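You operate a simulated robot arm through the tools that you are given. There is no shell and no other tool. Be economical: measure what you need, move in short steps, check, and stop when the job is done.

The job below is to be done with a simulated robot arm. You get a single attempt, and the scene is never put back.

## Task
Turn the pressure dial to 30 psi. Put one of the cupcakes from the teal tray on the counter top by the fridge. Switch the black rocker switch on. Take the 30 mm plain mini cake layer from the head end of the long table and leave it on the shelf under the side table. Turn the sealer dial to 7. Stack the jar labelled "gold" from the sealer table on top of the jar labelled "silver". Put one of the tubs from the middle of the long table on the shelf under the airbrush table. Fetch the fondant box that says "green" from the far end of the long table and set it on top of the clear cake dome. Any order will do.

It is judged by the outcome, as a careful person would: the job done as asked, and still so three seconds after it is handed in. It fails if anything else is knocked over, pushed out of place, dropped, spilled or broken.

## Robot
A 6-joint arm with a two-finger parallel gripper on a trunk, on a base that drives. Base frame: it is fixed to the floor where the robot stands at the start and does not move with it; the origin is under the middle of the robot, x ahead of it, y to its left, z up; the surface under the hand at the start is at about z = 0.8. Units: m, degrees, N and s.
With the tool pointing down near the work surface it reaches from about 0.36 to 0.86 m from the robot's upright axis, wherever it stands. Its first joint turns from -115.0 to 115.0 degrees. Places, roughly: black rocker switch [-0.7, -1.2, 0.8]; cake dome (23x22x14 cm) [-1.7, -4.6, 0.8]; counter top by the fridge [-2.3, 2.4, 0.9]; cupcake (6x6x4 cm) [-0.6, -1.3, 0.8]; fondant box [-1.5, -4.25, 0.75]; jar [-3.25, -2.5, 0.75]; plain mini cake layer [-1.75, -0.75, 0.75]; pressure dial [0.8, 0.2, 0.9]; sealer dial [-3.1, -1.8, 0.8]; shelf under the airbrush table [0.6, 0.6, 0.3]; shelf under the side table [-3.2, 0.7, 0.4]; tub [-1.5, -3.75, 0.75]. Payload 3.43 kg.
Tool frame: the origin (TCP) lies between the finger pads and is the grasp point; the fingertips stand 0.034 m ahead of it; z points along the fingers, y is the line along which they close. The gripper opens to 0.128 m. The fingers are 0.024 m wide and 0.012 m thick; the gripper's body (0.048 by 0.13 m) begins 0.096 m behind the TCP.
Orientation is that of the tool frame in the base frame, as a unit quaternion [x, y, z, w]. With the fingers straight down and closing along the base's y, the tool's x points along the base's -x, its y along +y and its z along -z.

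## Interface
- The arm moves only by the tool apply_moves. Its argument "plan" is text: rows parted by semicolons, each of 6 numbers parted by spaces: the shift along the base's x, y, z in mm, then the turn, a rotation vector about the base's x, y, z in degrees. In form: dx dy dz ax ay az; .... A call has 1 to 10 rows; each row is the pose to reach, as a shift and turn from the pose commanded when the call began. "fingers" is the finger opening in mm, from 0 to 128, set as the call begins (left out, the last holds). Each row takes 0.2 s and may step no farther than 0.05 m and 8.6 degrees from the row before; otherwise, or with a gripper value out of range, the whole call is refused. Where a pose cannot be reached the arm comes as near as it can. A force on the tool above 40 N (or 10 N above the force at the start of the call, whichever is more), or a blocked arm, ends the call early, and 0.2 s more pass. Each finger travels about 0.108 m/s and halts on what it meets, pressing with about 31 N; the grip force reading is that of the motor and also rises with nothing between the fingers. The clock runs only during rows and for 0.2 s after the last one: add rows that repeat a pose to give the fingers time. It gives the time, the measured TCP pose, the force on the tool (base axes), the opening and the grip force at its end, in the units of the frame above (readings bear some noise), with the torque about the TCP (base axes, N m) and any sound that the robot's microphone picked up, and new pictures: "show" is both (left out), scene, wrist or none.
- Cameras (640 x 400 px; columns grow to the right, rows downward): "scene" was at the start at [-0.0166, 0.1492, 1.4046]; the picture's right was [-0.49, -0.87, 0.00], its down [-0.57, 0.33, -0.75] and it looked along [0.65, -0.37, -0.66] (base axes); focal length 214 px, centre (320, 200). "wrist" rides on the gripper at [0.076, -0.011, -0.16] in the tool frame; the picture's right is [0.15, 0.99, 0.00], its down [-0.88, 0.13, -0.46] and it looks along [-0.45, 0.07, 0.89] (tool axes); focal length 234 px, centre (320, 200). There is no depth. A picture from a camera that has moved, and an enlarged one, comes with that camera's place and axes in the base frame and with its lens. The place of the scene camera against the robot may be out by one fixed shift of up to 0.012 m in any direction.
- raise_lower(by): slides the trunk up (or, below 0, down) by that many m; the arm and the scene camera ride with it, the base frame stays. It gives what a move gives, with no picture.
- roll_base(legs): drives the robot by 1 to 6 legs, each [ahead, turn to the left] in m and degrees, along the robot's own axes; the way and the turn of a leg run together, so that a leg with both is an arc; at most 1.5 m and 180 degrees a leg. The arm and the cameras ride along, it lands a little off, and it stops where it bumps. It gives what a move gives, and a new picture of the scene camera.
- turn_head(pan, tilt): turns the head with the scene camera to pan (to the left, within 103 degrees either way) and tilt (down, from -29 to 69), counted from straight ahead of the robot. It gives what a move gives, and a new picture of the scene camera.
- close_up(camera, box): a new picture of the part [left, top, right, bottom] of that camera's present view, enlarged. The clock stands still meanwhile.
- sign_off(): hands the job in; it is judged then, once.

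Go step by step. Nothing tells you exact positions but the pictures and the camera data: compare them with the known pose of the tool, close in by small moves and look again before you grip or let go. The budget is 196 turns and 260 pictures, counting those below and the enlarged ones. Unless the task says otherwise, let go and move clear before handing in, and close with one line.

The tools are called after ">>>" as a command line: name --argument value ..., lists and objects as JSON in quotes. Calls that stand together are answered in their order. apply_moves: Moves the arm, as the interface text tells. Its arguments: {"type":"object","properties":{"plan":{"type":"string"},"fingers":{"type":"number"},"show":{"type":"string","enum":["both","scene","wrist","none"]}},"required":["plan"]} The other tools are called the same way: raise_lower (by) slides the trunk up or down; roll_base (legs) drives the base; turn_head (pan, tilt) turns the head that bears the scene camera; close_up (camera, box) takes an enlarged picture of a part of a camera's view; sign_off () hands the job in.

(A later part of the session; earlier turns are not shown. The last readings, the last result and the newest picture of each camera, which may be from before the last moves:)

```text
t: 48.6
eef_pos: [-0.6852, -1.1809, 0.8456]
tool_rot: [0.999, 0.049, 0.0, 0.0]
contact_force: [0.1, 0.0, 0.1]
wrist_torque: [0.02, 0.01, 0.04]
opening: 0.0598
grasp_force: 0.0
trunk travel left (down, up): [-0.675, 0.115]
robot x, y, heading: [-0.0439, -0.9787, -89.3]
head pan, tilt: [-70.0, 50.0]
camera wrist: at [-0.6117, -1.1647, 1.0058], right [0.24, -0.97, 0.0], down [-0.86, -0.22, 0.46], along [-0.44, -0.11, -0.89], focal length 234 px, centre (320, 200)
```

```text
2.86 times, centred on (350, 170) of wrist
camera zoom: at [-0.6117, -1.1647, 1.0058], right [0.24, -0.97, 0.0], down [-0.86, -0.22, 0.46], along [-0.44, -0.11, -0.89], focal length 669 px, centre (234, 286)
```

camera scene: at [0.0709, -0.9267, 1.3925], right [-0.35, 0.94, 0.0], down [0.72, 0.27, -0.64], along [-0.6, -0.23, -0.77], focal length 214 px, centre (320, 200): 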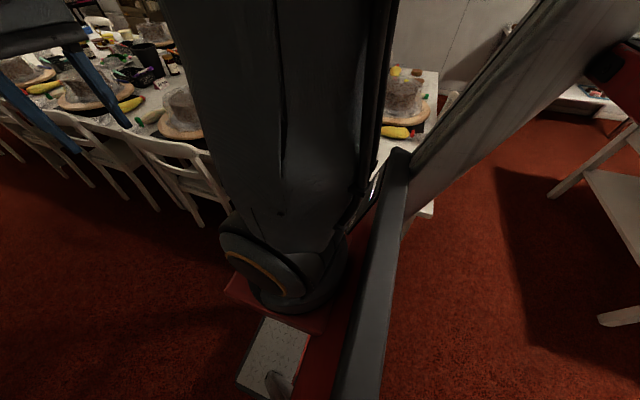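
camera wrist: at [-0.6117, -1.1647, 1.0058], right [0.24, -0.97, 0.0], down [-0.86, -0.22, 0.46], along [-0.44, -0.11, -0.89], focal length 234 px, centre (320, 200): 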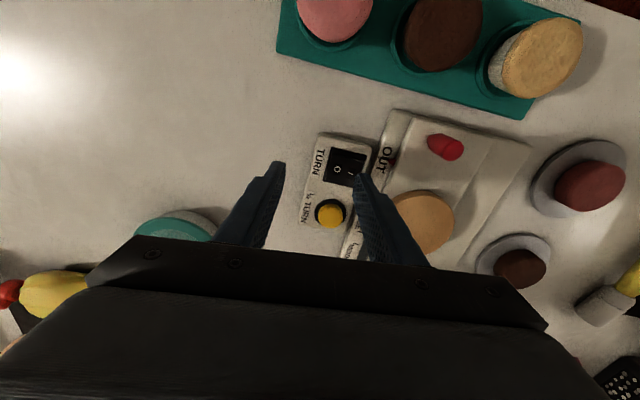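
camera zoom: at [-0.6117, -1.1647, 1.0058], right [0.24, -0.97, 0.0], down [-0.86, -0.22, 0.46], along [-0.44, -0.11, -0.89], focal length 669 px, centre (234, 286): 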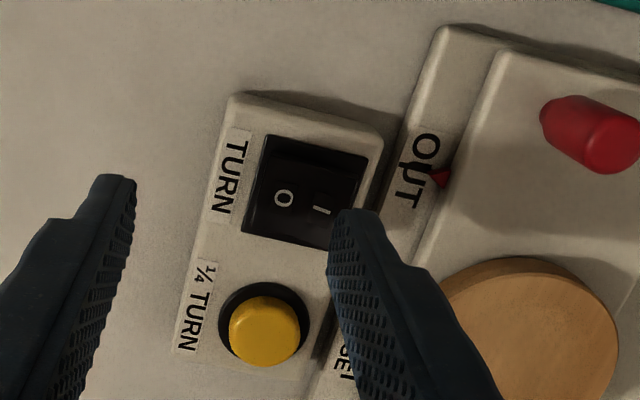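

The fingertip projects right onto the I half. Pressing down slowly.

>>> apply_moves --plan "0 0 -8 0 0 0;0 0 -14 0 0 0;0 0 -18 0 0 0;0 0 -21 0 0 0;0 0 -24 0 0 0" --show "wrist"

>>> close_up --camera "wrist" --box '[250, 100, 450, 240]'

```text
t: 49.8
eef_pos: [-0.6864, -1.1807, 0.8221]
tool_rot: [0.999, 0.049, 0.0, 0.001]
contact_force: [0.3, 0.2, 0.0]
wrist_torque: [-0.03, 0.01, 0.03]
opening: 0.0599
grasp_force: 0.2
trunk travel left (down, up): [-0.675, 0.115]
robot x, y, heading: [-0.0465, -0.9801, -89.2]
head pan, tilt: [-70.0, 50.0]
camera wrist: at [-0.6122, -1.1638, 0.9818], right [0.24, -0.97, 0.0], down [-0.86, -0.22, 0.46], along [-0.44, -0.11, -0.89], focal length 234 px, centre (320, 200)
```

wrist: 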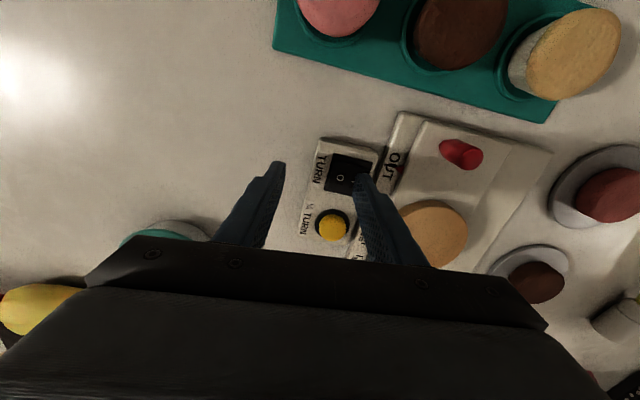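

```text
2.86 times, centred on (350, 170) of wrist
camera zoom: at [-0.6122, -1.1638, 0.9818], right [0.24, -0.97, 0.0], down [-0.86, -0.22, 0.46], along [-0.44, -0.11, -0.89], focal length 669 px, centre (234, 286)
```

zoom: 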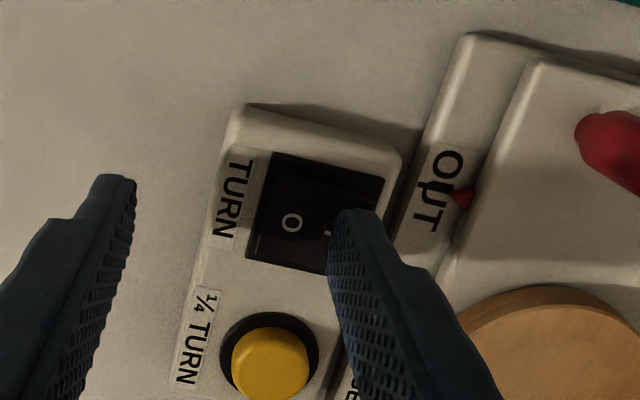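

Not yet in contact. Continuing down in small steps.

>>> apply_moves --plan "0 0 -3 0 0 0;0 0 -6 0 0 0;0 0 -9 0 0 0;0 0 -12 0 0 0;0 0 -15 0 0 0;0 0 -17 0 0 0" --show "wrist"

>>> close_up --camera "wrist" --box '[250, 100, 450, 240]'

```text
t: 50.7
eef_pos: [-0.6864, -1.1833, 0.8187]
tool_rot: [0.999, 0.049, -0.003, 0.001]
contact_force: [3.8, 0.9, 13.9]
wrist_torque: [-0.43, -0.37, 0.19]
opening: 0.0601
grasp_force: 0.2
trunk travel left (down, up): [-0.675, 0.115]
robot x, y, heading: [-0.0499, -0.9754, -89.3]
head pan, tilt: [-70.0, 50.0]
stopped in row 4: the force on the tool passed its limit at 46 N (the readings are from after the stop); the commanded pose is now the measured one
camera wrist: at [-0.6124, -1.1648, 0.9773], right [0.24, -0.97, 0.0], down [-0.86, -0.22, 0.46], along [-0.45, -0.11, -0.89], focal length 234 px, centre (320, 200)
```

wrist: 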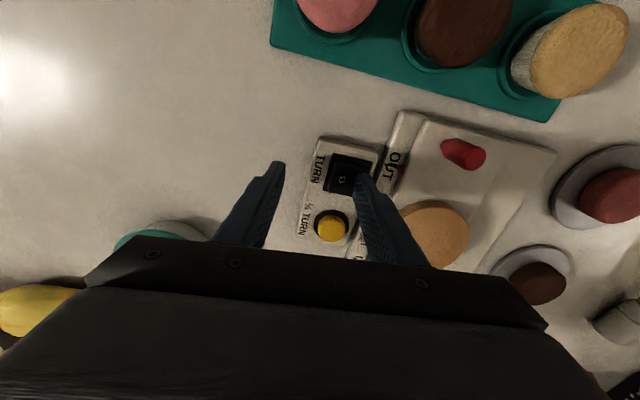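

```text
2.86 times, centred on (350, 170) of wrist
camera zoom: at [-0.6124, -1.1648, 0.9773], right [0.24, -0.97, 0.0], down [-0.86, -0.22, 0.46], along [-0.45, -0.11, -0.89], focal length 669 px, centre (234, 286)
```

zoom: 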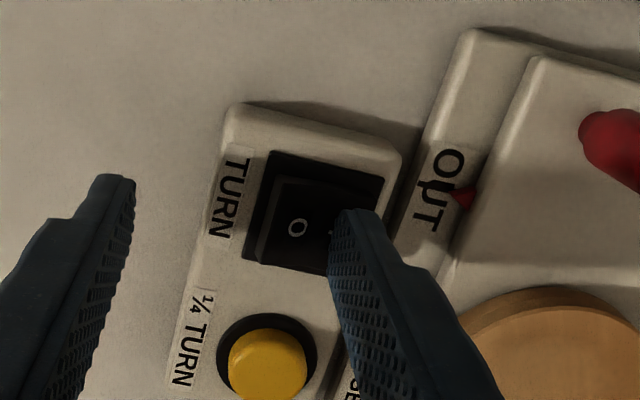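

The O side has popped up, so the rocker flipped to I. I'll retreat and verify.

>>> apply_moves --plan "0 0 20 0 0 0;0 0 60 0 0 0;10 -10 100 0 0 0;20 -20 140 0 0 0" --show "wrist"

>>> close_up --camera "wrist" --box '[260, 60, 420, 180]'

```text
t: 51.7
eef_pos: [-0.6668, -1.203, 0.9573]
tool_rot: [0.999, 0.049, -0.002, 0.0]
contact_force: [0.0, 0.2, -0.4]
wrist_torque: [-0.02, -0.05, -0.06]
opening: 0.0602
grasp_force: 0.1
trunk travel left (down, up): [-0.675, 0.115]
robot x, y, heading: [-0.0431, -0.9768, -89.4]
head pan, tilt: [-70.0, 50.0]
camera wrist: at [-0.5922, -1.1846, 1.1162], right [0.24, -0.97, 0.0], down [-0.86, -0.22, 0.46], along [-0.44, -0.11, -0.89], focal length 234 px, centre (320, 200)
```

wrist: 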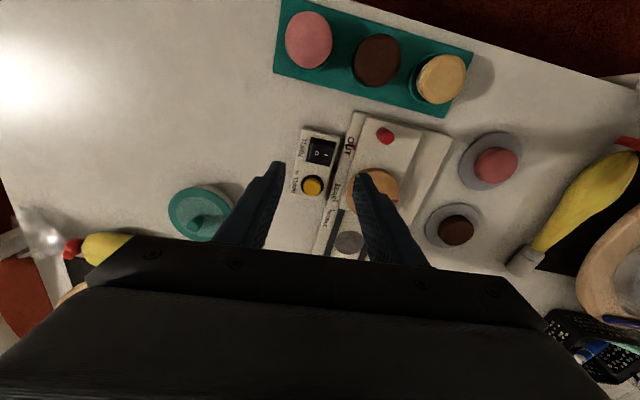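

```text
3.33 times, centred on (340, 120) of wrist
camera zoom: at [-0.5922, -1.1846, 1.1162], right [0.24, -0.97, 0.0], down [-0.86, -0.22, 0.46], along [-0.44, -0.11, -0.89], focal length 781 px, centre (253, 467)
```

zoom: 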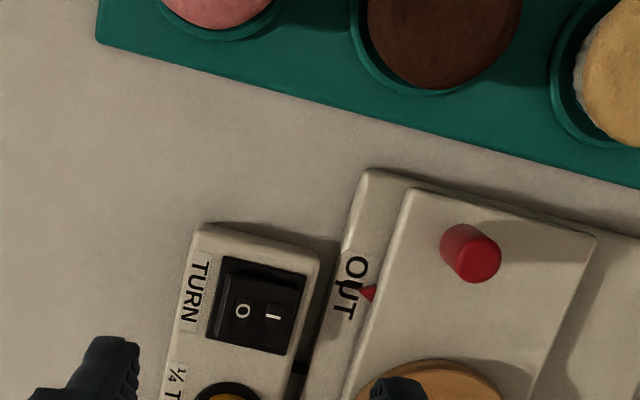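

The rocker is now on I. Next I'll pick the pink cupcake at (-0.559, -1.162) with the fingers closing along x, away from its neighbours, so I'm rotating the hand +84° above it.

>>> apply_moves --plan "10 6 5 0 0 8.4;20 12 10 0 0 16.8;35 16 15 0 0 25.2;50 20 20 0 0 33.6;60 25 20 0 0 42;70 30 20 0 0 50.4;80 35 20 0 0 58.8;90 40 20 0 0 67.2;100 41 20 0 0 75.6;108 41 20 0 0 84" --fingers 100 --show "wrist"

>>> close_up --camera "wrist" --box '[240, 60, 440, 200]'

```text
t: 53.9
eef_pos: [-0.5587, -1.161, 0.9758]
tool_rot: [0.709, 0.705, 0.0, 0.002]
contact_force: [-0.4, 0.4, 0.7]
wrist_torque: [0.02, -0.01, 0.01]
opening: 0.1001
grasp_force: 0.1
trunk travel left (down, up): [-0.675, 0.115]
robot x, y, heading: [-0.0451, -0.9787, -89.5]
head pan, tilt: [-70.0, 50.0]
camera wrist: at [-0.5697, -1.0858, 1.1356], right [0.99, 0.14, 0.0], down [0.13, -0.88, 0.46], along [0.07, -0.45, -0.89], focal length 234 px, centre (320, 200)
```

wrist: 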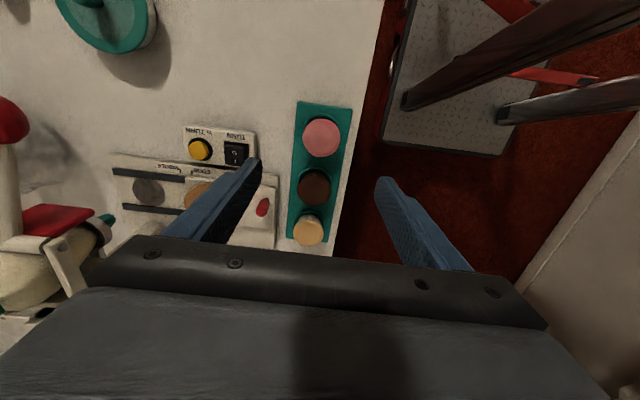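

```text
2.86 times, centred on (340, 130) of wrist
camera zoom: at [-0.5697, -1.0858, 1.1356], right [0.99, 0.14, 0.0], down [0.13, -0.88, 0.46], along [0.07, -0.45, -0.89], focal length 669 px, centre (263, 400)
```

zoom: 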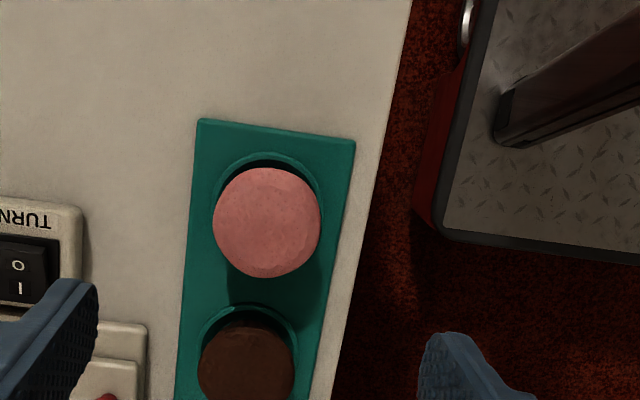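

Pink cupcake centre is at (-0.557, -1.155), top about 0.82. I'll descend to just above the tray.

>>> apply_moves --plan "2 5 -45 0 0 0;2 5 -90 0 0 0;2 5 -120 0 0 0;2 5 -135 0 0 0" --fingers 90 --show "wrist"

>>> close_up --camera "wrist" --box '[220, 100, 420, 240]'

```text
t: 54.9
eef_pos: [-0.5572, -1.1562, 0.841]
tool_rot: [0.71, 0.704, -0.001, 0.001]
contact_force: [-1.0, -0.2, 0.0]
wrist_torque: [0.04, -0.03, 0.02]
opening: 0.0898
grasp_force: 0.1
trunk travel left (down, up): [-0.675, 0.115]
robot x, y, heading: [-0.0461, -0.9778, -89.6]
head pan, tilt: [-70.0, 50.0]
camera wrist: at [-0.5681, -1.08, 1.0006], right [0.99, 0.14, 0.0], down [0.12, -0.88, 0.46], along [0.06, -0.45, -0.89], focal length 234 px, centre (320, 200)
```

wrist: 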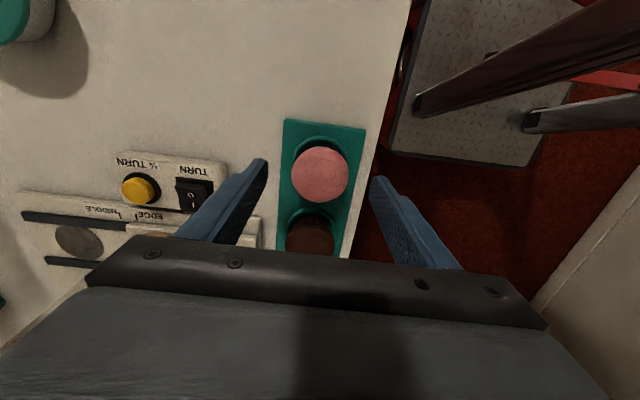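

```text
2.86 times, centred on (320, 170) of wrist
camera zoom: at [-0.5681, -1.08, 1.0006], right [0.99, 0.14, 0.0], down [0.12, -0.88, 0.46], along [0.06, -0.45, -0.89], focal length 669 px, centre (320, 286)
```

zoom: 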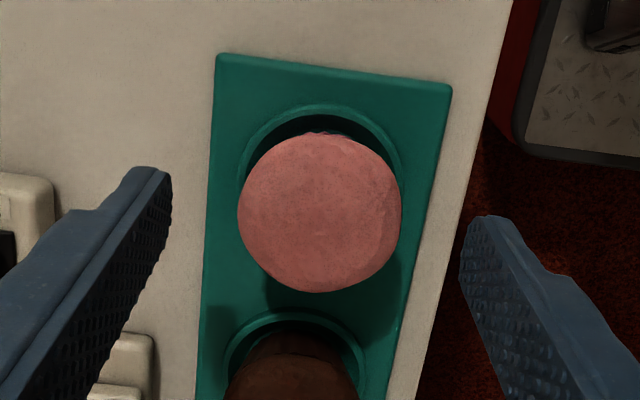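

Top is nearer 0.79–0.80. I'll lower to tips at about 0.776 and close gently on it.

>>> apply_moves --plan "0 -2 -12 0 0 0;0 -2 -22 0 0 0;0 -2 -31 0 0 0" --show "wrist"

>>> close_up --camera "wrist" --box '[220, 100, 420, 240]'

```text
t: 55.7
eef_pos: [-0.5565, -1.1581, 0.8089]
tool_rot: [0.709, 0.705, -0.001, 0.002]
contact_force: [-0.7, -0.2, 0.2]
wrist_torque: [-0.01, -0.02, -0.03]
opening: 0.0898
grasp_force: 0.0
trunk travel left (down, up): [-0.675, 0.115]
robot x, y, heading: [-0.0427, -0.9801, -89.7]
head pan, tilt: [-70.0, 50.0]
camera wrist: at [-0.5682, -1.0831, 0.97], right [0.99, 0.14, 0.0], down [0.12, -0.88, 0.46], along [0.06, -0.45, -0.89], focal length 234 px, centre (320, 200)
```

wrist: 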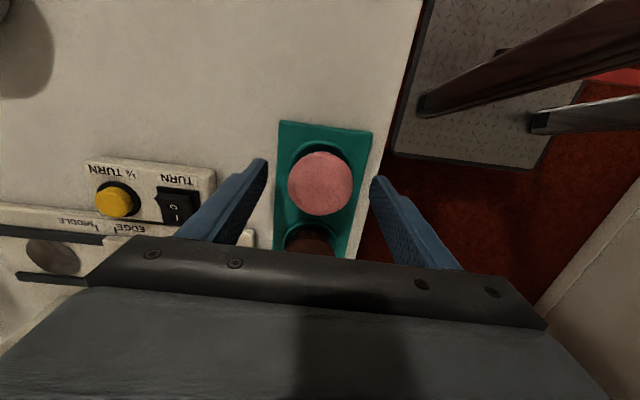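

```text
2.86 times, centred on (320, 170) of wrist
camera zoom: at [-0.5682, -1.0831, 0.97], right [0.99, 0.14, 0.0], down [0.12, -0.88, 0.46], along [0.06, -0.45, -0.89], focal length 669 px, centre (320, 286)
```

zoom: 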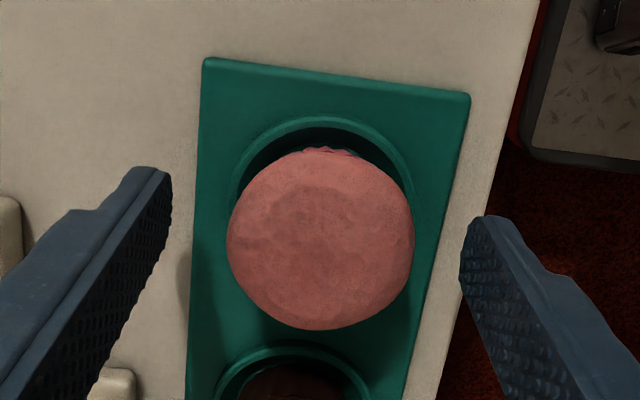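

Overlap is adequate. Closing on the cupcake.

>>> apply_moves --plan "0 0 -3 0 0 0;0 0 -3 0 0 0;0 0 -3 0 0 0;0 0 -3 0 0 0" --fingers 44 --show "wrist"

```text
t: 56.7
eef_pos: [-0.5574, -1.1587, 0.808]
tool_rot: [0.709, 0.705, -0.001, 0.001]
contact_force: [5.5, 0.2, 19.2]
wrist_torque: [-0.07, -0.22, -0.01]
opening: 0.0546
grasp_force: 31.1
trunk travel left (down, up): [-0.675, 0.115]
robot x, y, heading: [-0.0412, -0.9805, -89.7]
head pan, tilt: [-70.0, 50.0]
camera wrist: at [-0.5678, -1.0829, 0.9673], right [0.99, 0.14, 0.0], down [0.12, -0.88, 0.46], along [0.06, -0.45, -0.89], focal length 234 px, centre (320, 200)
```

wrist: 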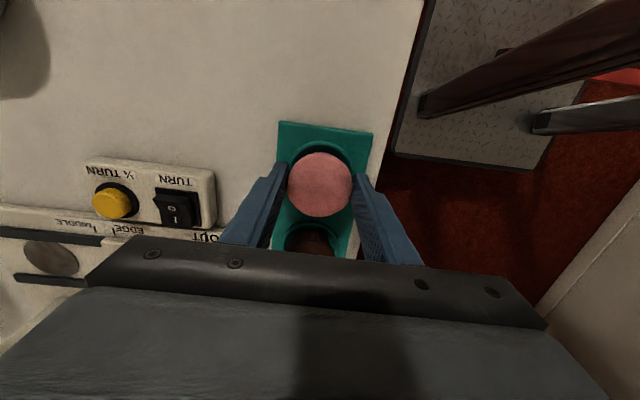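

Gripped (54.6 mm). Lifting straight up.

>>> apply_moves --plan "0 0 10 0 0 0;0 0 40 0 0 0;0 0 80 0 0 0;0 0 130 0 0 0;0 0 180 0 0 0;0 0 230 0 0 0" --show "wrist"

```text
t: 58.1
eef_pos: [-0.5577, -1.1552, 1.0368]
tool_rot: [0.709, 0.705, 0.0, 0.001]
contact_force: [0.2, -1.0, -0.3]
wrist_torque: [0.02, -0.04, 0.02]
opening: 0.0442
grasp_force: 0.0
trunk travel left (down, up): [-0.675, 0.115]
robot x, y, heading: [-0.0434, -0.9778, -89.2]
head pan, tilt: [-70.0, 50.0]
camera wrist: at [-0.5681, -1.0801, 1.1963], right [0.99, 0.14, 0.0], down [0.12, -0.88, 0.46], along [0.07, -0.45, -0.89], focal length 234 px, centre (320, 200)
```

wrist: 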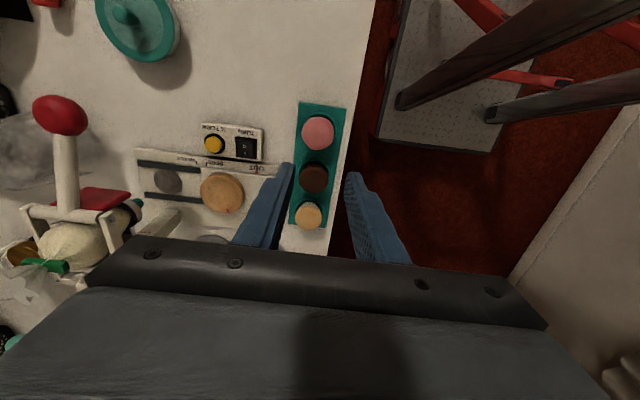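

It slipped, because I only had the dome's upper slope. I'll go back down deeper, feeling for the tray top.

>>> apply_moves --plan "0 -1 -50 0 0 0;0 -1 -100 0 0 0;0 -1 -150 0 0 0;0 -1 -195 0 0 0;0 -1 -222 0 0 0;0 -1 -230 0 0 0;0 -1 -234 0 0 0;0 -1 -238 0 0 0;0 -1 -242 0 0 0;0 -1 -246 0 0 0" --fingers 82 --show "wrist"

>>> close_up --camera "wrist" --box '[220, 100, 420, 240]'

```text
t: 60.3
eef_pos: [-0.5573, -1.1577, 0.7919]
tool_rot: [0.71, 0.704, -0.001, 0.001]
contact_force: [-0.1, 0.7, -0.3]
wrist_torque: [-0.01, 0.0, -0.03]
opening: 0.082
grasp_force: 0.0
trunk travel left (down, up): [-0.675, 0.115]
robot x, y, heading: [-0.0419, -0.9764, -89.1]
head pan, tilt: [-70.0, 50.0]
camera wrist: at [-0.5685, -1.0832, 0.9514], right [0.99, 0.14, 0.0], down [0.12, -0.88, 0.46], along [0.06, -0.45, -0.89], focal length 234 px, centre (320, 200)
```

wrist: 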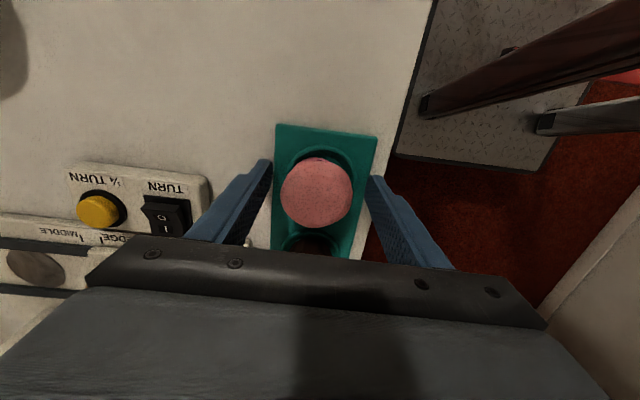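

```text
2.86 times, centred on (320, 170) of wrist
camera zoom: at [-0.5685, -1.0832, 0.9514], right [0.99, 0.14, 0.0], down [0.12, -0.88, 0.46], along [0.06, -0.45, -0.89], focal length 669 px, centre (320, 286)
```

zoom: 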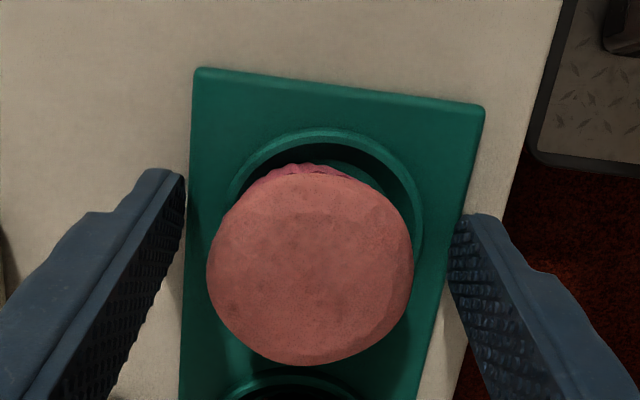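

No contact yet at tip height 0.758. I'll rise 4 mm and close slowly to see whether the fingers pass over the tray.

>>> apply_moves --plan "0 0 4 0 0 0;0 0 4 0 0 0;0 0 4 0 0 0" --fingers 66 --show "wrist"

>>> close_up --camera "wrist" --box '[220, 100, 420, 240]'

```text
t: 61.1
eef_pos: [-0.5561, -1.1586, 0.7966]
tool_rot: [0.709, 0.705, 0.0, 0.002]
contact_force: [0.3, -0.6, -5.3]
wrist_torque: [0.38, 0.0, 0.01]
opening: 0.0677
grasp_force: 31.2
trunk travel left (down, up): [-0.675, 0.115]
robot x, y, heading: [-0.0425, -0.9813, -89.3]
head pan, tilt: [-70.0, 50.0]
camera wrist: at [-0.5685, -1.0839, 0.9554], right [0.99, 0.14, 0.0], down [0.12, -0.88, 0.46], along [0.06, -0.45, -0.89], focal length 234 px, centre (320, 200)
```

wrist: 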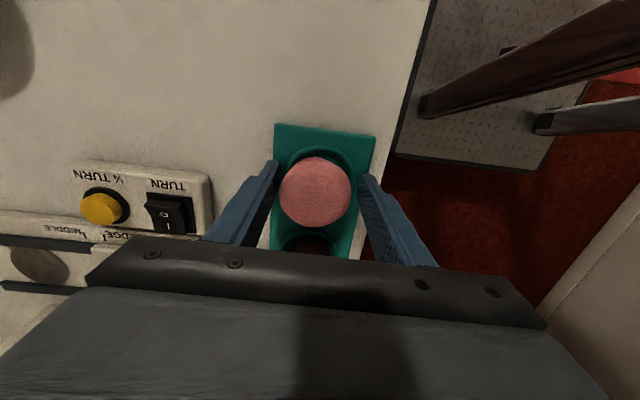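

```text
2.86 times, centred on (320, 170) of wrist
camera zoom: at [-0.5685, -1.0839, 0.9554], right [0.99, 0.14, 0.0], down [0.12, -0.88, 0.46], along [0.06, -0.45, -0.89], focal length 669 px, centre (320, 286)
```

zoom: 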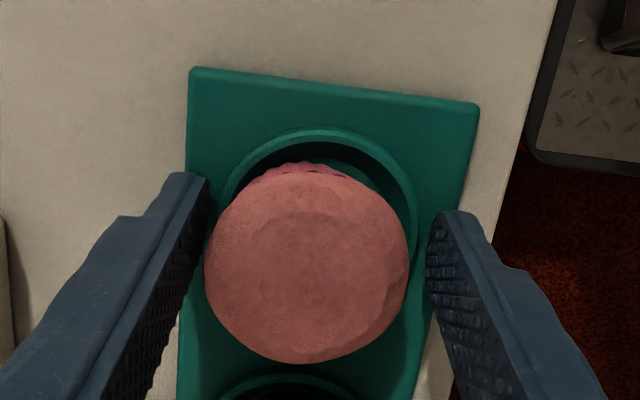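

The fingers stopped at 67.7 mm on the tray's raised ring. I'll open slightly, go up 5 mm and close again just above the ring, also shifting 3 mm toward the cake's centre.

>>> apply_moves --plan "0 0 0 0 0 0;0 0 0 0 0 0;-3 -3 5 0 0 0" --fingers 76 --show "none"

>>> apply_moves --plan "0 0 0 0 0 0;0 0 0 0 0 0;0 0 0 0 0 0;0 0 0 0 0 0" --fingers 40 --show "wrist"

>>> close_up --camera "wrist" --box '[220, 100, 420, 240]'

```text
t: 61.9
eef_pos: [-0.5592, -1.1628, 0.8004]
tool_rot: [0.71, 0.704, -0.001, 0.002]
contact_force: [-0.3, 0.5, -0.1]
wrist_torque: [-0.03, 0.02, 0.0]
opening: 0.076
grasp_force: 0.0
trunk travel left (down, up): [-0.675, 0.115]
robot x, y, heading: [-0.0411, -0.9833, -89.2]
head pan, tilt: [-70.0, 50.0]
```

```text
t: 62.9
eef_pos: [-0.5601, -1.1634, 0.8012]
tool_rot: [0.71, 0.704, 0.0, 0.001]
contact_force: [0.8, -0.4, -0.1]
wrist_torque: [-0.05, 0.01, 0.03]
opening: 0.0546
grasp_force: 30.7
trunk travel left (down, up): [-0.675, 0.115]
robot x, y, heading: [-0.0427, -0.9751, -89.6]
head pan, tilt: [-70.0, 50.0]
camera wrist: at [-0.5712, -1.0876, 0.9598], right [0.99, 0.14, 0.0], down [0.12, -0.88, 0.46], along [0.06, -0.45, -0.89], focal length 234 px, centre (320, 200)
```

wrist: 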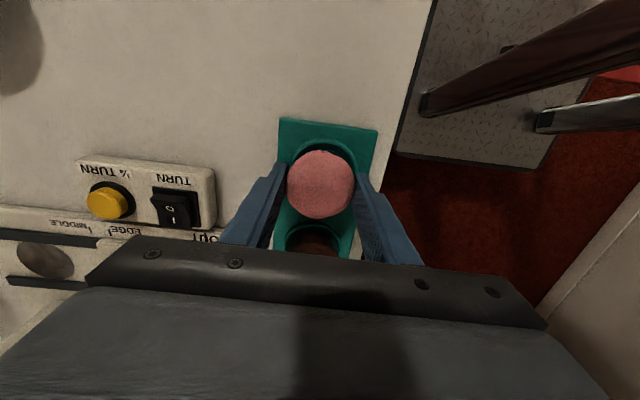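

```text
2.86 times, centred on (320, 170) of wrist
camera zoom: at [-0.5712, -1.0876, 0.9598], right [0.99, 0.14, 0.0], down [0.12, -0.88, 0.46], along [0.06, -0.45, -0.89], focal length 669 px, centre (320, 286)
```

zoom: 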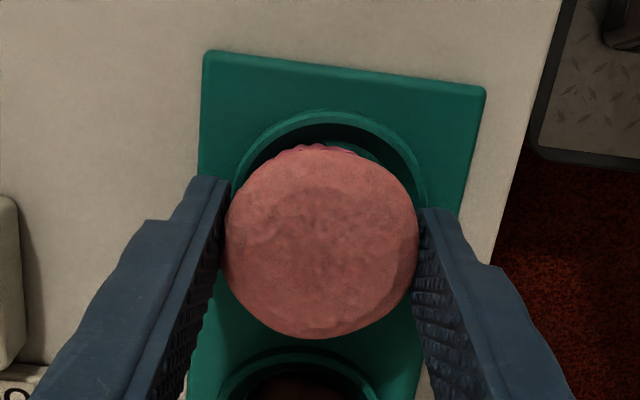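

Now it is gripped 7 mm deeper with no vertical load. Lifting slowly.

>>> apply_moves --plan "0 0 4 0 0 0;0 0 10 0 0 0;0 0 18 0 0 0;0 0 30 0 0 0;0 0 45 0 0 0;0 0 60 0 0 0" --show "wrist"

```text
t: 64.3
eef_pos: [-0.5605, -1.1613, 0.8594]
tool_rot: [0.709, 0.705, -0.001, 0.001]
contact_force: [0.6, -0.4, 0.0]
wrist_torque: [0.0, 0.02, 0.02]
opening: 0.0546
grasp_force: 30.8
trunk travel left (down, up): [-0.675, 0.115]
robot x, y, heading: [-0.0454, -0.9808, -89.5]
head pan, tilt: [-70.0, 50.0]
camera wrist: at [-0.5711, -1.0865, 1.0189], right [0.99, 0.14, 0.0], down [0.12, -0.88, 0.46], along [0.07, -0.45, -0.89], focal length 234 px, centre (320, 200)
```

wrist: 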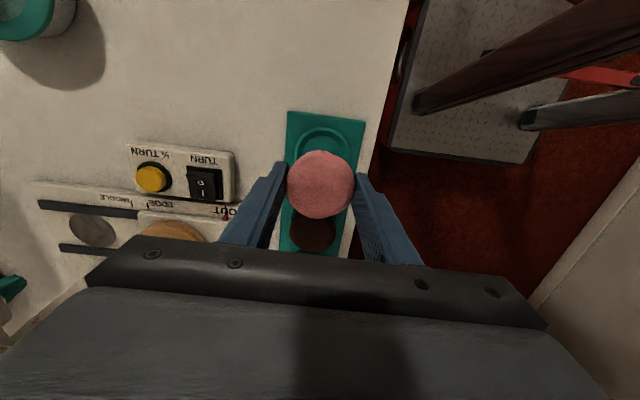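

Cupcake lifted cleanly. I'll raise it and bring it in front of the robot for travel.

>>> apply_moves --plan "0 0 45 0 0 0;0 0 90 0 0 0;0 0 140 0 0 0;0 0 190 0 0 0;20 -45 200 0 0 0;50 -84 210 0 0 0;90 -114 210 0 0 0;135 -135 210 0 0 0;180 -155 210 0 0 0;225 -175 210 0 0 0" --show "none"

>>> apply_moves --plan "45 -20 0 0 0 0;90 -40 0 0 0 0;140 -50 0 0 0 0;190 -55 0 0 0 0;240 -55 0 0 0 0;275 -55 0 0 0 0;275 -55 0 0 0 0" --show "wrist"

>>> turn_head --pan 100 --tilt 30

```text
refused: row 5 steps farther than a row can; nothing moved
```

```text
refused: row 3 steps farther than a row can; nothing moved
```

```text
t: 66.8
eef_pos: [-0.5588, -1.1616, 0.8586]
tool_rot: [0.709, 0.705, -0.001, 0.002]
contact_force: [-0.6, -0.8, -0.9]
wrist_torque: [-0.05, -0.01, -0.03]
opening: 0.0549
grasp_force: 31.2
trunk travel left (down, up): [-0.675, 0.115]
robot x, y, heading: [-0.0427, -0.9784, -89.5]
head pan, tilt: [100.0, 30.0]
camera scene: at [0.2318, -0.883, 1.422], right [0.18, -0.98, 0.0], down [-0.49, -0.09, -0.87], along [0.85, 0.16, -0.5], focal length 214 px, centre (320, 200)
```

scene: 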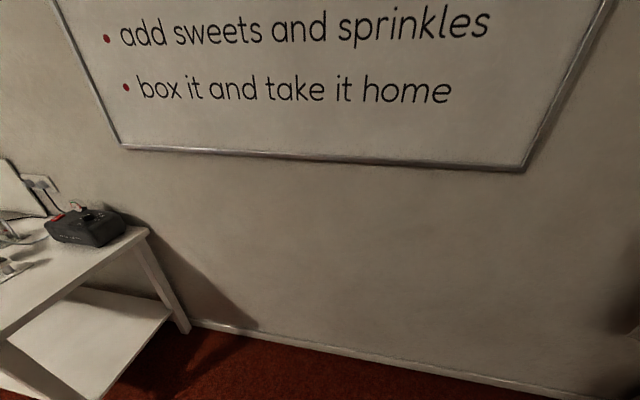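

Refused for step length, so I'll redo it with smaller steps.

>>> apply_moves --plan "0 0 45 0 0 0;0 0 90 0 0 0;0 0 138 0 0 0;0 0 186 0 0 0;15 -35 205 0 0 0;40 -70 210 0 0 0;75 -98 210 0 0 0;115 -120 210 0 0 0;155 -140 210 0 0 0;195 -160 210 0 0 0" --show "none"

>>> apply_moves --plan "40 -18 0 0 0 0;80 -36 0 0 0 0;125 -50 0 0 0 0;170 -60 0 0 0 0;215 -65 0 0 0 0;260 -65 0 0 0 0;300 -65 0 0 0 0;300 -65 0 0 0 0" --show "wrist"

```text
t: 69.0
eef_pos: [-0.3646, -1.3241, 1.0703]
tool_rot: [0.71, 0.705, -0.001, 0.002]
contact_force: [0.1, 0.0, -0.6]
wrist_torque: [-0.03, -0.05, 0.01]
opening: 0.0548
grasp_force: 31.2
trunk travel left (down, up): [-0.675, 0.115]
robot x, y, heading: [-0.0445, -0.9784, -89.4]
head pan, tilt: [100.0, 30.0]
```

```text
t: 70.8
eef_pos: [-0.0648, -1.3898, 1.0696]
tool_rot: [0.709, 0.705, -0.001, 0.002]
contact_force: [-0.3, -0.3, -1.0]
wrist_torque: [0.01, -0.02, -0.01]
opening: 0.0547
grasp_force: 31.0
trunk travel left (down, up): [-0.675, 0.115]
robot x, y, heading: [-0.0409, -0.98, -89.4]
head pan, tilt: [100.0, 30.0]
camera wrist: at [-0.0758, -1.3135, 1.2294], right [0.99, 0.14, 0.0], down [0.12, -0.88, 0.46], along [0.06, -0.45, -0.89], focal length 234 px, centre (320, 200)
```

wrist: 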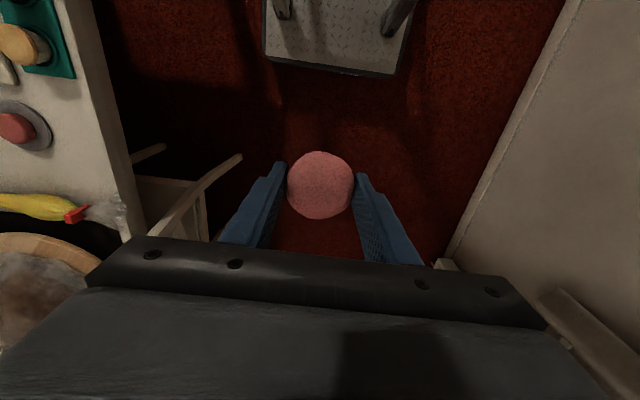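

Cupcake secure. The base is about 0.6 × 0.5 m. I'll reverse up the aisle, shifting to x ≈ -0.13, to between the worktop and the airbrush table.

>>> roll_base --legs '[[-0.5, 8], [-0.5, -8]]'

```text
t: 76.3
eef_pos: [-0.1438, -0.4084, 1.0693]
tool_rot: [0.705, 0.709, -0.001, 0.001]
contact_force: [-0.1, 0.2, -2.3]
wrist_torque: [0.0, 0.03, -0.03]
opening: 0.0547
grasp_force: 31.0
trunk travel left (down, up): [-0.675, 0.115]
robot x, y, heading: [-0.1252, 0.0045, -88.8]
head pan, tilt: [100.0, 30.0]
camera scene: at [0.1474, 0.1008, 1.422], right [0.19, -0.98, 0.0], down [-0.49, -0.1, -0.87], along [0.85, 0.17, -0.5], focal length 214 px, centre (320, 200)
```

scene: 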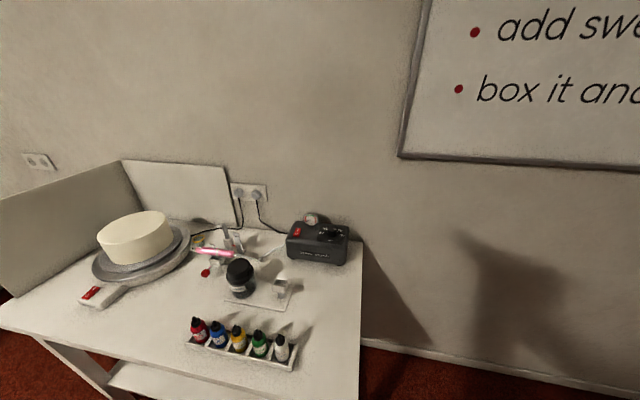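

Reversing straight 1.5 m, then I'll look.

>>> roll_base --legs '[[-1.5, 0], [-0.05, 0]]'

>>> turn_head --pan -100 --tilt 35

```text
t: 84.2
eef_pos: [-0.172, 1.1315, 1.0698]
tool_rot: [0.71, 0.705, -0.001, -0.001]
contact_force: [-0.6, 0.2, -0.4]
wrist_torque: [0.02, -0.07, -0.01]
opening: 0.0548
grasp_force: 31.7
trunk travel left (down, up): [-0.675, 0.115]
robot x, y, heading: [-0.1537, 1.5412, -89.7]
head pan, tilt: [100.0, 30.0]
camera scene: at [0.1245, 1.6376, 1.422], right [0.18, -0.98, 0.0], down [-0.49, -0.09, -0.87], along [0.85, 0.16, -0.5], focal length 214 px, centre (320, 200)
```

scene: 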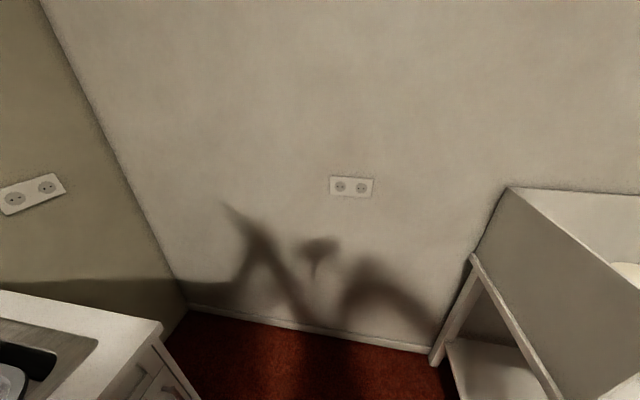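

```text
t: 87.1
eef_pos: [-0.1728, 1.1317, 1.0697]
tool_rot: [0.709, 0.705, -0.002, 0.001]
contact_force: [0.4, 0.0, -0.8]
wrist_torque: [0.0, 0.02, 0.04]
opening: 0.0549
grasp_force: 31.1
trunk travel left (down, up): [-0.675, 0.115]
robot x, y, heading: [-0.1528, 1.5401, -89.5]
head pan, tilt: [-100.0, 35.0]
camera scene: at [-0.0513, 1.6355, 1.4142], right [0.16, 0.99, 0.0], down [0.57, -0.09, -0.82], along [-0.81, 0.13, -0.57], focal length 214 px, centre (320, 200)
```

scene: 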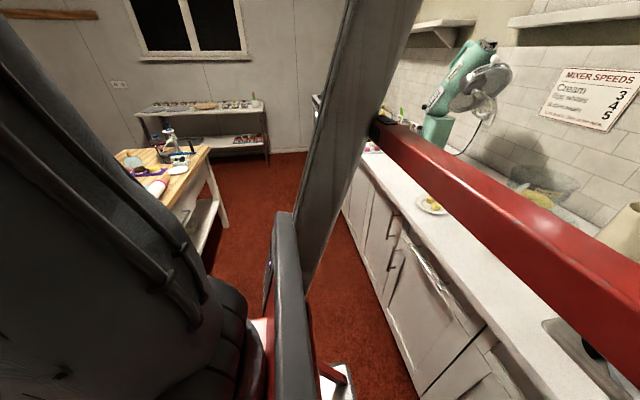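

The aisle between worktop and counter is clear to the side table. I'll turn right and drive along it.

>>> roll_base --legs '[[0, -90.3], [1.2, 0]]'

>>> turn_head --pan -20 --tilt 30

```text
t: 97.0
eef_pos: [-1.763, 1.5824, 1.0691]
tool_rot: [1.0, -0.017, -0.002, 0.0]
contact_force: [-0.5, 0.5, -0.6]
wrist_torque: [-0.02, 0.01, 0.02]
opening: 0.0547
grasp_force: 30.9
trunk travel left (down, up): [-0.675, 0.115]
robot x, y, heading: [-1.3542, 1.5482, 178.9]
head pan, tilt: [-100.0, 35.0]
camera scene: at [-1.2657, 1.4355, 1.4142], right [0.98, -0.19, 0.0], down [-0.11, -0.56, -0.82], along [0.16, 0.8, -0.57], focal length 214 px, centre (320, 200)
```

scene: 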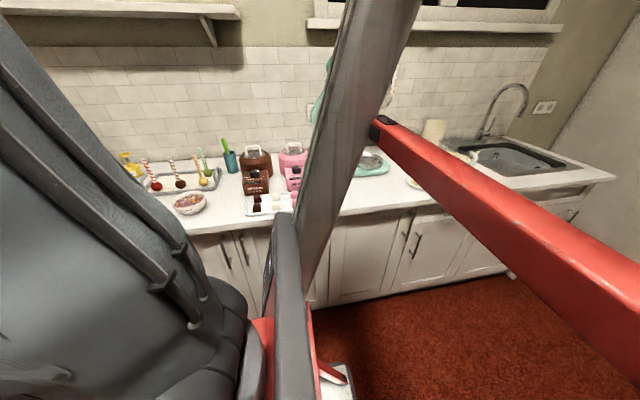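

```text
t: 98.5
eef_pos: [-1.7624, 1.5821, 1.0707]
tool_rot: [1.0, -0.017, -0.002, 0.0]
contact_force: [0.0, -0.4, -0.3]
wrist_torque: [-0.03, 0.0, -0.02]
opening: 0.0547
grasp_force: 30.9
trunk travel left (down, up): [-0.675, 0.115]
robot x, y, heading: [-1.3537, 1.548, 179.2]
head pan, tilt: [-20.0, 30.0]
camera scene: at [-1.3669, 1.3814, 1.422], right [0.36, 0.93, 0.0], down [0.47, -0.18, -0.87], along [-0.81, 0.31, -0.5], focal length 214 px, centre (320, 200)
```

scene: 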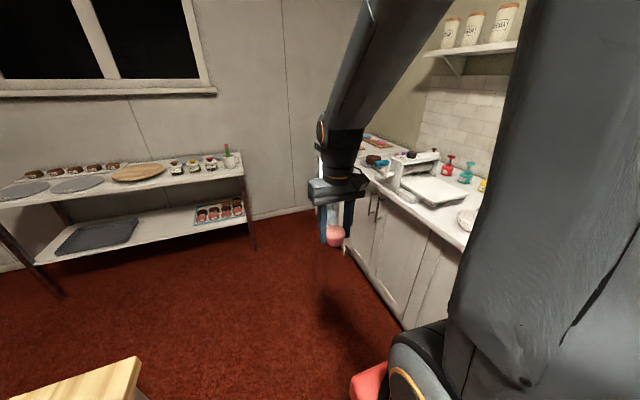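

I'll go on 0.8 m and turn to face the counter by the fridge.

>>> roll_base --legs '[[0.8, 0], [0, -89]]'

>>> turn_head --pan 0 --tilt 35

```text
t: 106.0
eef_pos: [-2.2058, 1.9688, 1.0693]
tool_rot: [0.756, -0.654, -0.006, 0.003]
contact_force: [-16.8, -0.7, -0.4]
wrist_torque: [-0.03, 0.14, 0.13]
opening: 0.0548
grasp_force: 31.7
trunk travel left (down, up): [-0.675, 0.115]
robot x, y, heading: [-2.1561, 1.5575, 100.0]
head pan, tilt: [-20.0, 30.0]
stopped in leg 2: the force on the tool passed its limit at 70 N (the readings are from after the stop); the commanded pose is now the measured one
camera scene: at [-2.3277, 1.5314, 1.4219], right [0.98, -0.18, 0.0], down [-0.09, -0.49, -0.87], along [0.15, 0.85, -0.5], focal length 214 px, centre (320, 200)
```

scene: 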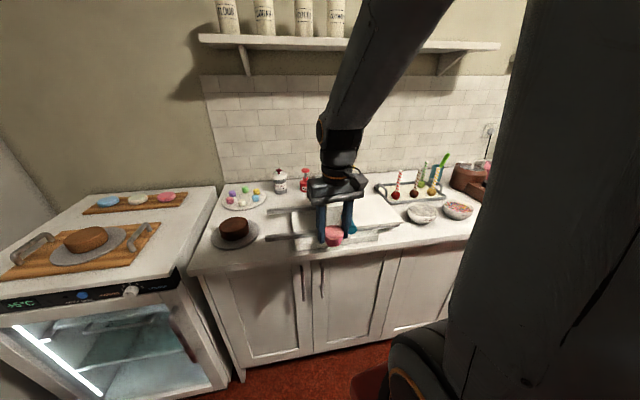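

```text
t: 106.9
eef_pos: [-2.2053, 1.9686, 1.0704]
tool_rot: [0.757, -0.653, -0.005, 0.003]
contact_force: [-21.4, -1.9, 0.6]
wrist_torque: [-0.05, 0.2, 0.17]
opening: 0.0546
grasp_force: 30.9
trunk travel left (down, up): [-0.675, 0.115]
robot x, y, heading: [-2.1614, 1.5607, 99.7]
head pan, tilt: [0.0, 35.0]
camera scene: at [-2.359, 1.5293, 1.414], right [0.99, 0.17, 0.0], down [0.1, -0.57, -0.82], along [-0.14, 0.81, -0.57], focal length 214 px, centre (320, 200)
```

scene: 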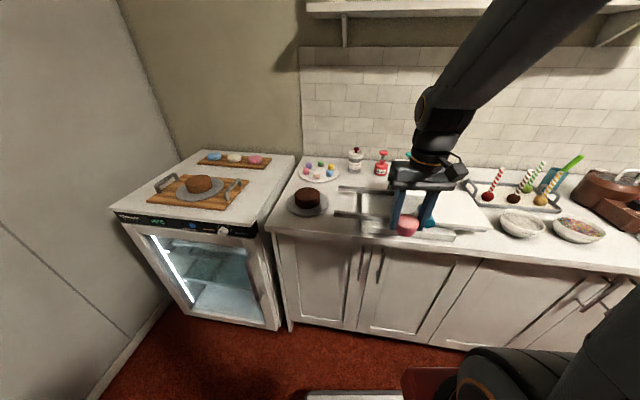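

The hand touched a machine on the counter as I turned. Looking closely before backing away.

>>> close_up --camera "scene" --box '[320, 130, 520, 260]'

>>> close_up --camera "wrist" --box '[0, 0, 640, 400]'

```text
3.08 times, centred on (420, 195) of scene
camera zoom: at [-2.359, 1.5293, 1.414], right [0.99, 0.17, 0.0], down [0.1, -0.57, -0.82], along [-0.14, 0.81, -0.57], focal length 660 px, centre (12, 215)
```

zoom: 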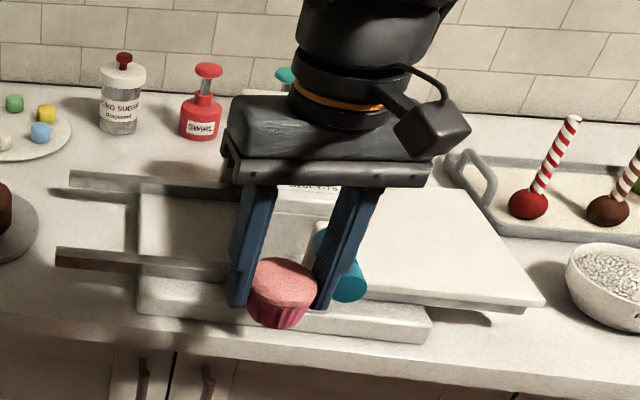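

```text
1.00 times, centred on (320, 200) of wrist (not enlarged: the box is as wide or as high as the picture)
camera zoom: at [-2.182, 1.8938, 1.2294], right [-0.96, -0.29, 0.01], down [-0.25, 0.85, 0.46], along [-0.14, 0.44, -0.89], focal length 234 px, centre (320, 200)
```

zoom: 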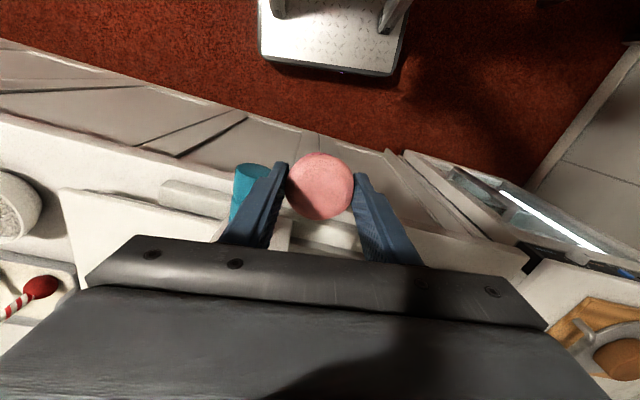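

The +x finger is against the machine's teal knob. I'll ease off in -x, then go straight up.

>>> apply_moves --plan "-10 0 0 0 0 0;-22 -5 0 0 0 0;-24 -10 20 0 0 0;-24 -15 60 0 0 0;-24 -20 100 0 0 0;-24 -30 140 0 0 0;-24 -40 180 0 0 0;-24 -50 220 0 0 0" --show "scene"

>>> close_up --camera "scene" --box '[280, 110, 540, 270]'

```text
t: 108.7
eef_pos: [-2.2276, 1.9184, 1.2909]
tool_rot: [0.757, -0.653, -0.005, 0.002]
contact_force: [-0.5, 0.3, 0.4]
wrist_torque: [-0.02, -0.02, 0.0]
opening: 0.0545
grasp_force: 31.1
trunk travel left (down, up): [-0.675, 0.115]
robot x, y, heading: [-2.1586, 1.5606, 99.6]
head pan, tilt: [0.0, 35.0]
camera scene: at [-2.3579, 1.5298, 1.4142], right [0.99, 0.17, 0.0], down [0.1, -0.57, -0.82], along [-0.14, 0.81, -0.57], focal length 214 px, centre (320, 200)
```

scene: 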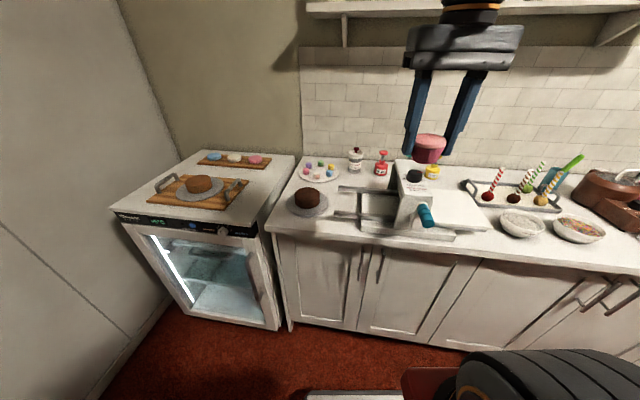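

```text
2.46 times, centred on (410, 190) of scene
camera zoom: at [-2.3579, 1.5298, 1.4142], right [0.99, 0.17, 0.0], down [0.1, -0.57, -0.82], along [-0.14, 0.81, -0.57], focal length 528 px, centre (98, 225)
```

zoom: 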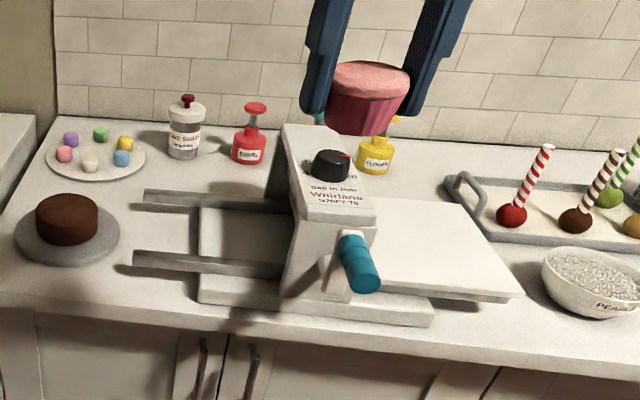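

The machine stands where it was. A free spot near the fridge is at (-2.41, 2.42), between the candy plate, jar and machine bars. I'll roll 0.1 m closer with the hand kept high.

>>> roll_base --legs '[[0.1, 0]]'

>>> apply_moves --plan "-25 40 0 0 0 0;-50 80 0 0 0 0;-75 120 0 0 0 0;-95 165 0 0 0 0;-110 212 0 0 0 0;-125 258 -10 0 0 0;-140 300 -30 0 0 0;-155 340 -50 0 0 0;-165 375 -70 0 0 0;-168 400 -90 0 0 0"

```text
t: 109.8
eef_pos: [-2.244, 2.0149, 1.2899]
tool_rot: [0.757, -0.654, -0.006, 0.002]
contact_force: [0.2, 0.1, -0.6]
wrist_torque: [0.02, 0.01, 0.01]
opening: 0.0547
grasp_force: 30.7
trunk travel left (down, up): [-0.675, 0.115]
robot x, y, heading: [-2.1725, 1.6606, 99.7]
head pan, tilt: [0.0, 35.0]
camera scene: at [-2.3744, 1.6275, 1.4142], right [0.99, 0.17, 0.0], down [0.1, -0.57, -0.82], along [-0.14, 0.81, -0.57], focal length 214 px, centre (320, 200)
```

scene: 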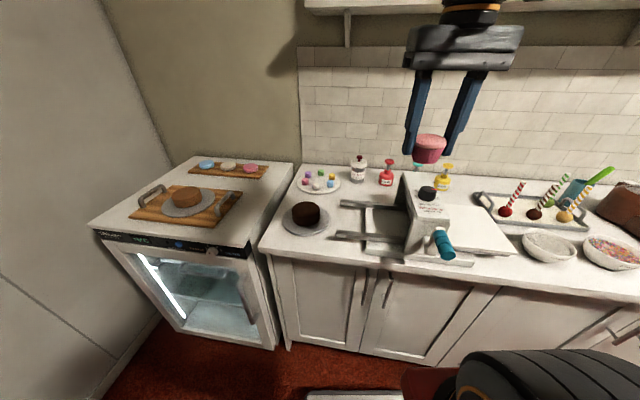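

```text
t: 112.0
eef_pos: [-2.4133, 2.415, 1.1976]
tool_rot: [0.757, -0.653, -0.005, 0.002]
contact_force: [-0.3, -0.6, -0.6]
wrist_torque: [0.05, 0.05, -0.01]
opening: 0.0547
grasp_force: 30.8
trunk travel left (down, up): [-0.675, 0.115]
robot x, y, heading: [-2.1746, 1.6613, 99.5]
head pan, tilt: [0.0, 35.0]
camera scene: at [-2.3745, 1.6274, 1.4142], right [0.99, 0.17, 0.0], down [0.1, -0.57, -0.82], along [-0.14, 0.81, -0.57], focal length 214 px, centre (320, 200)
camera wrist: at [-2.3893, 2.3406, 1.3577], right [-0.96, -0.29, 0.01], down [-0.25, 0.85, 0.46], along [-0.14, 0.44, -0.89], focal length 234 px, centre (320, 200)
```

scene: 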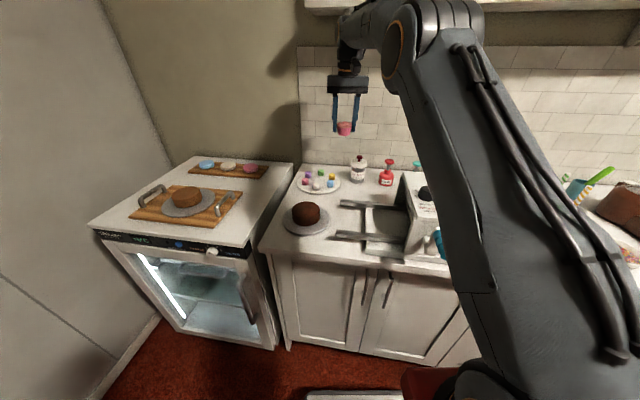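
wrist: 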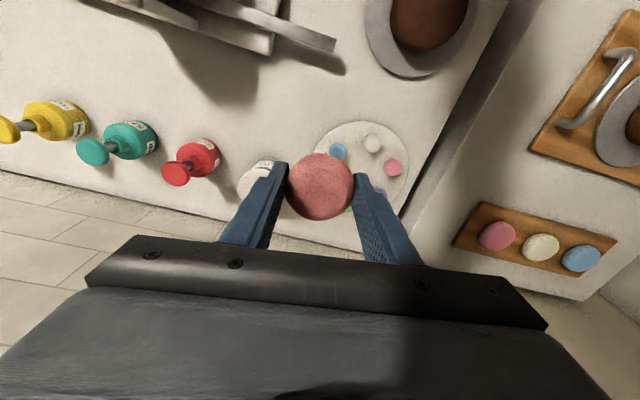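

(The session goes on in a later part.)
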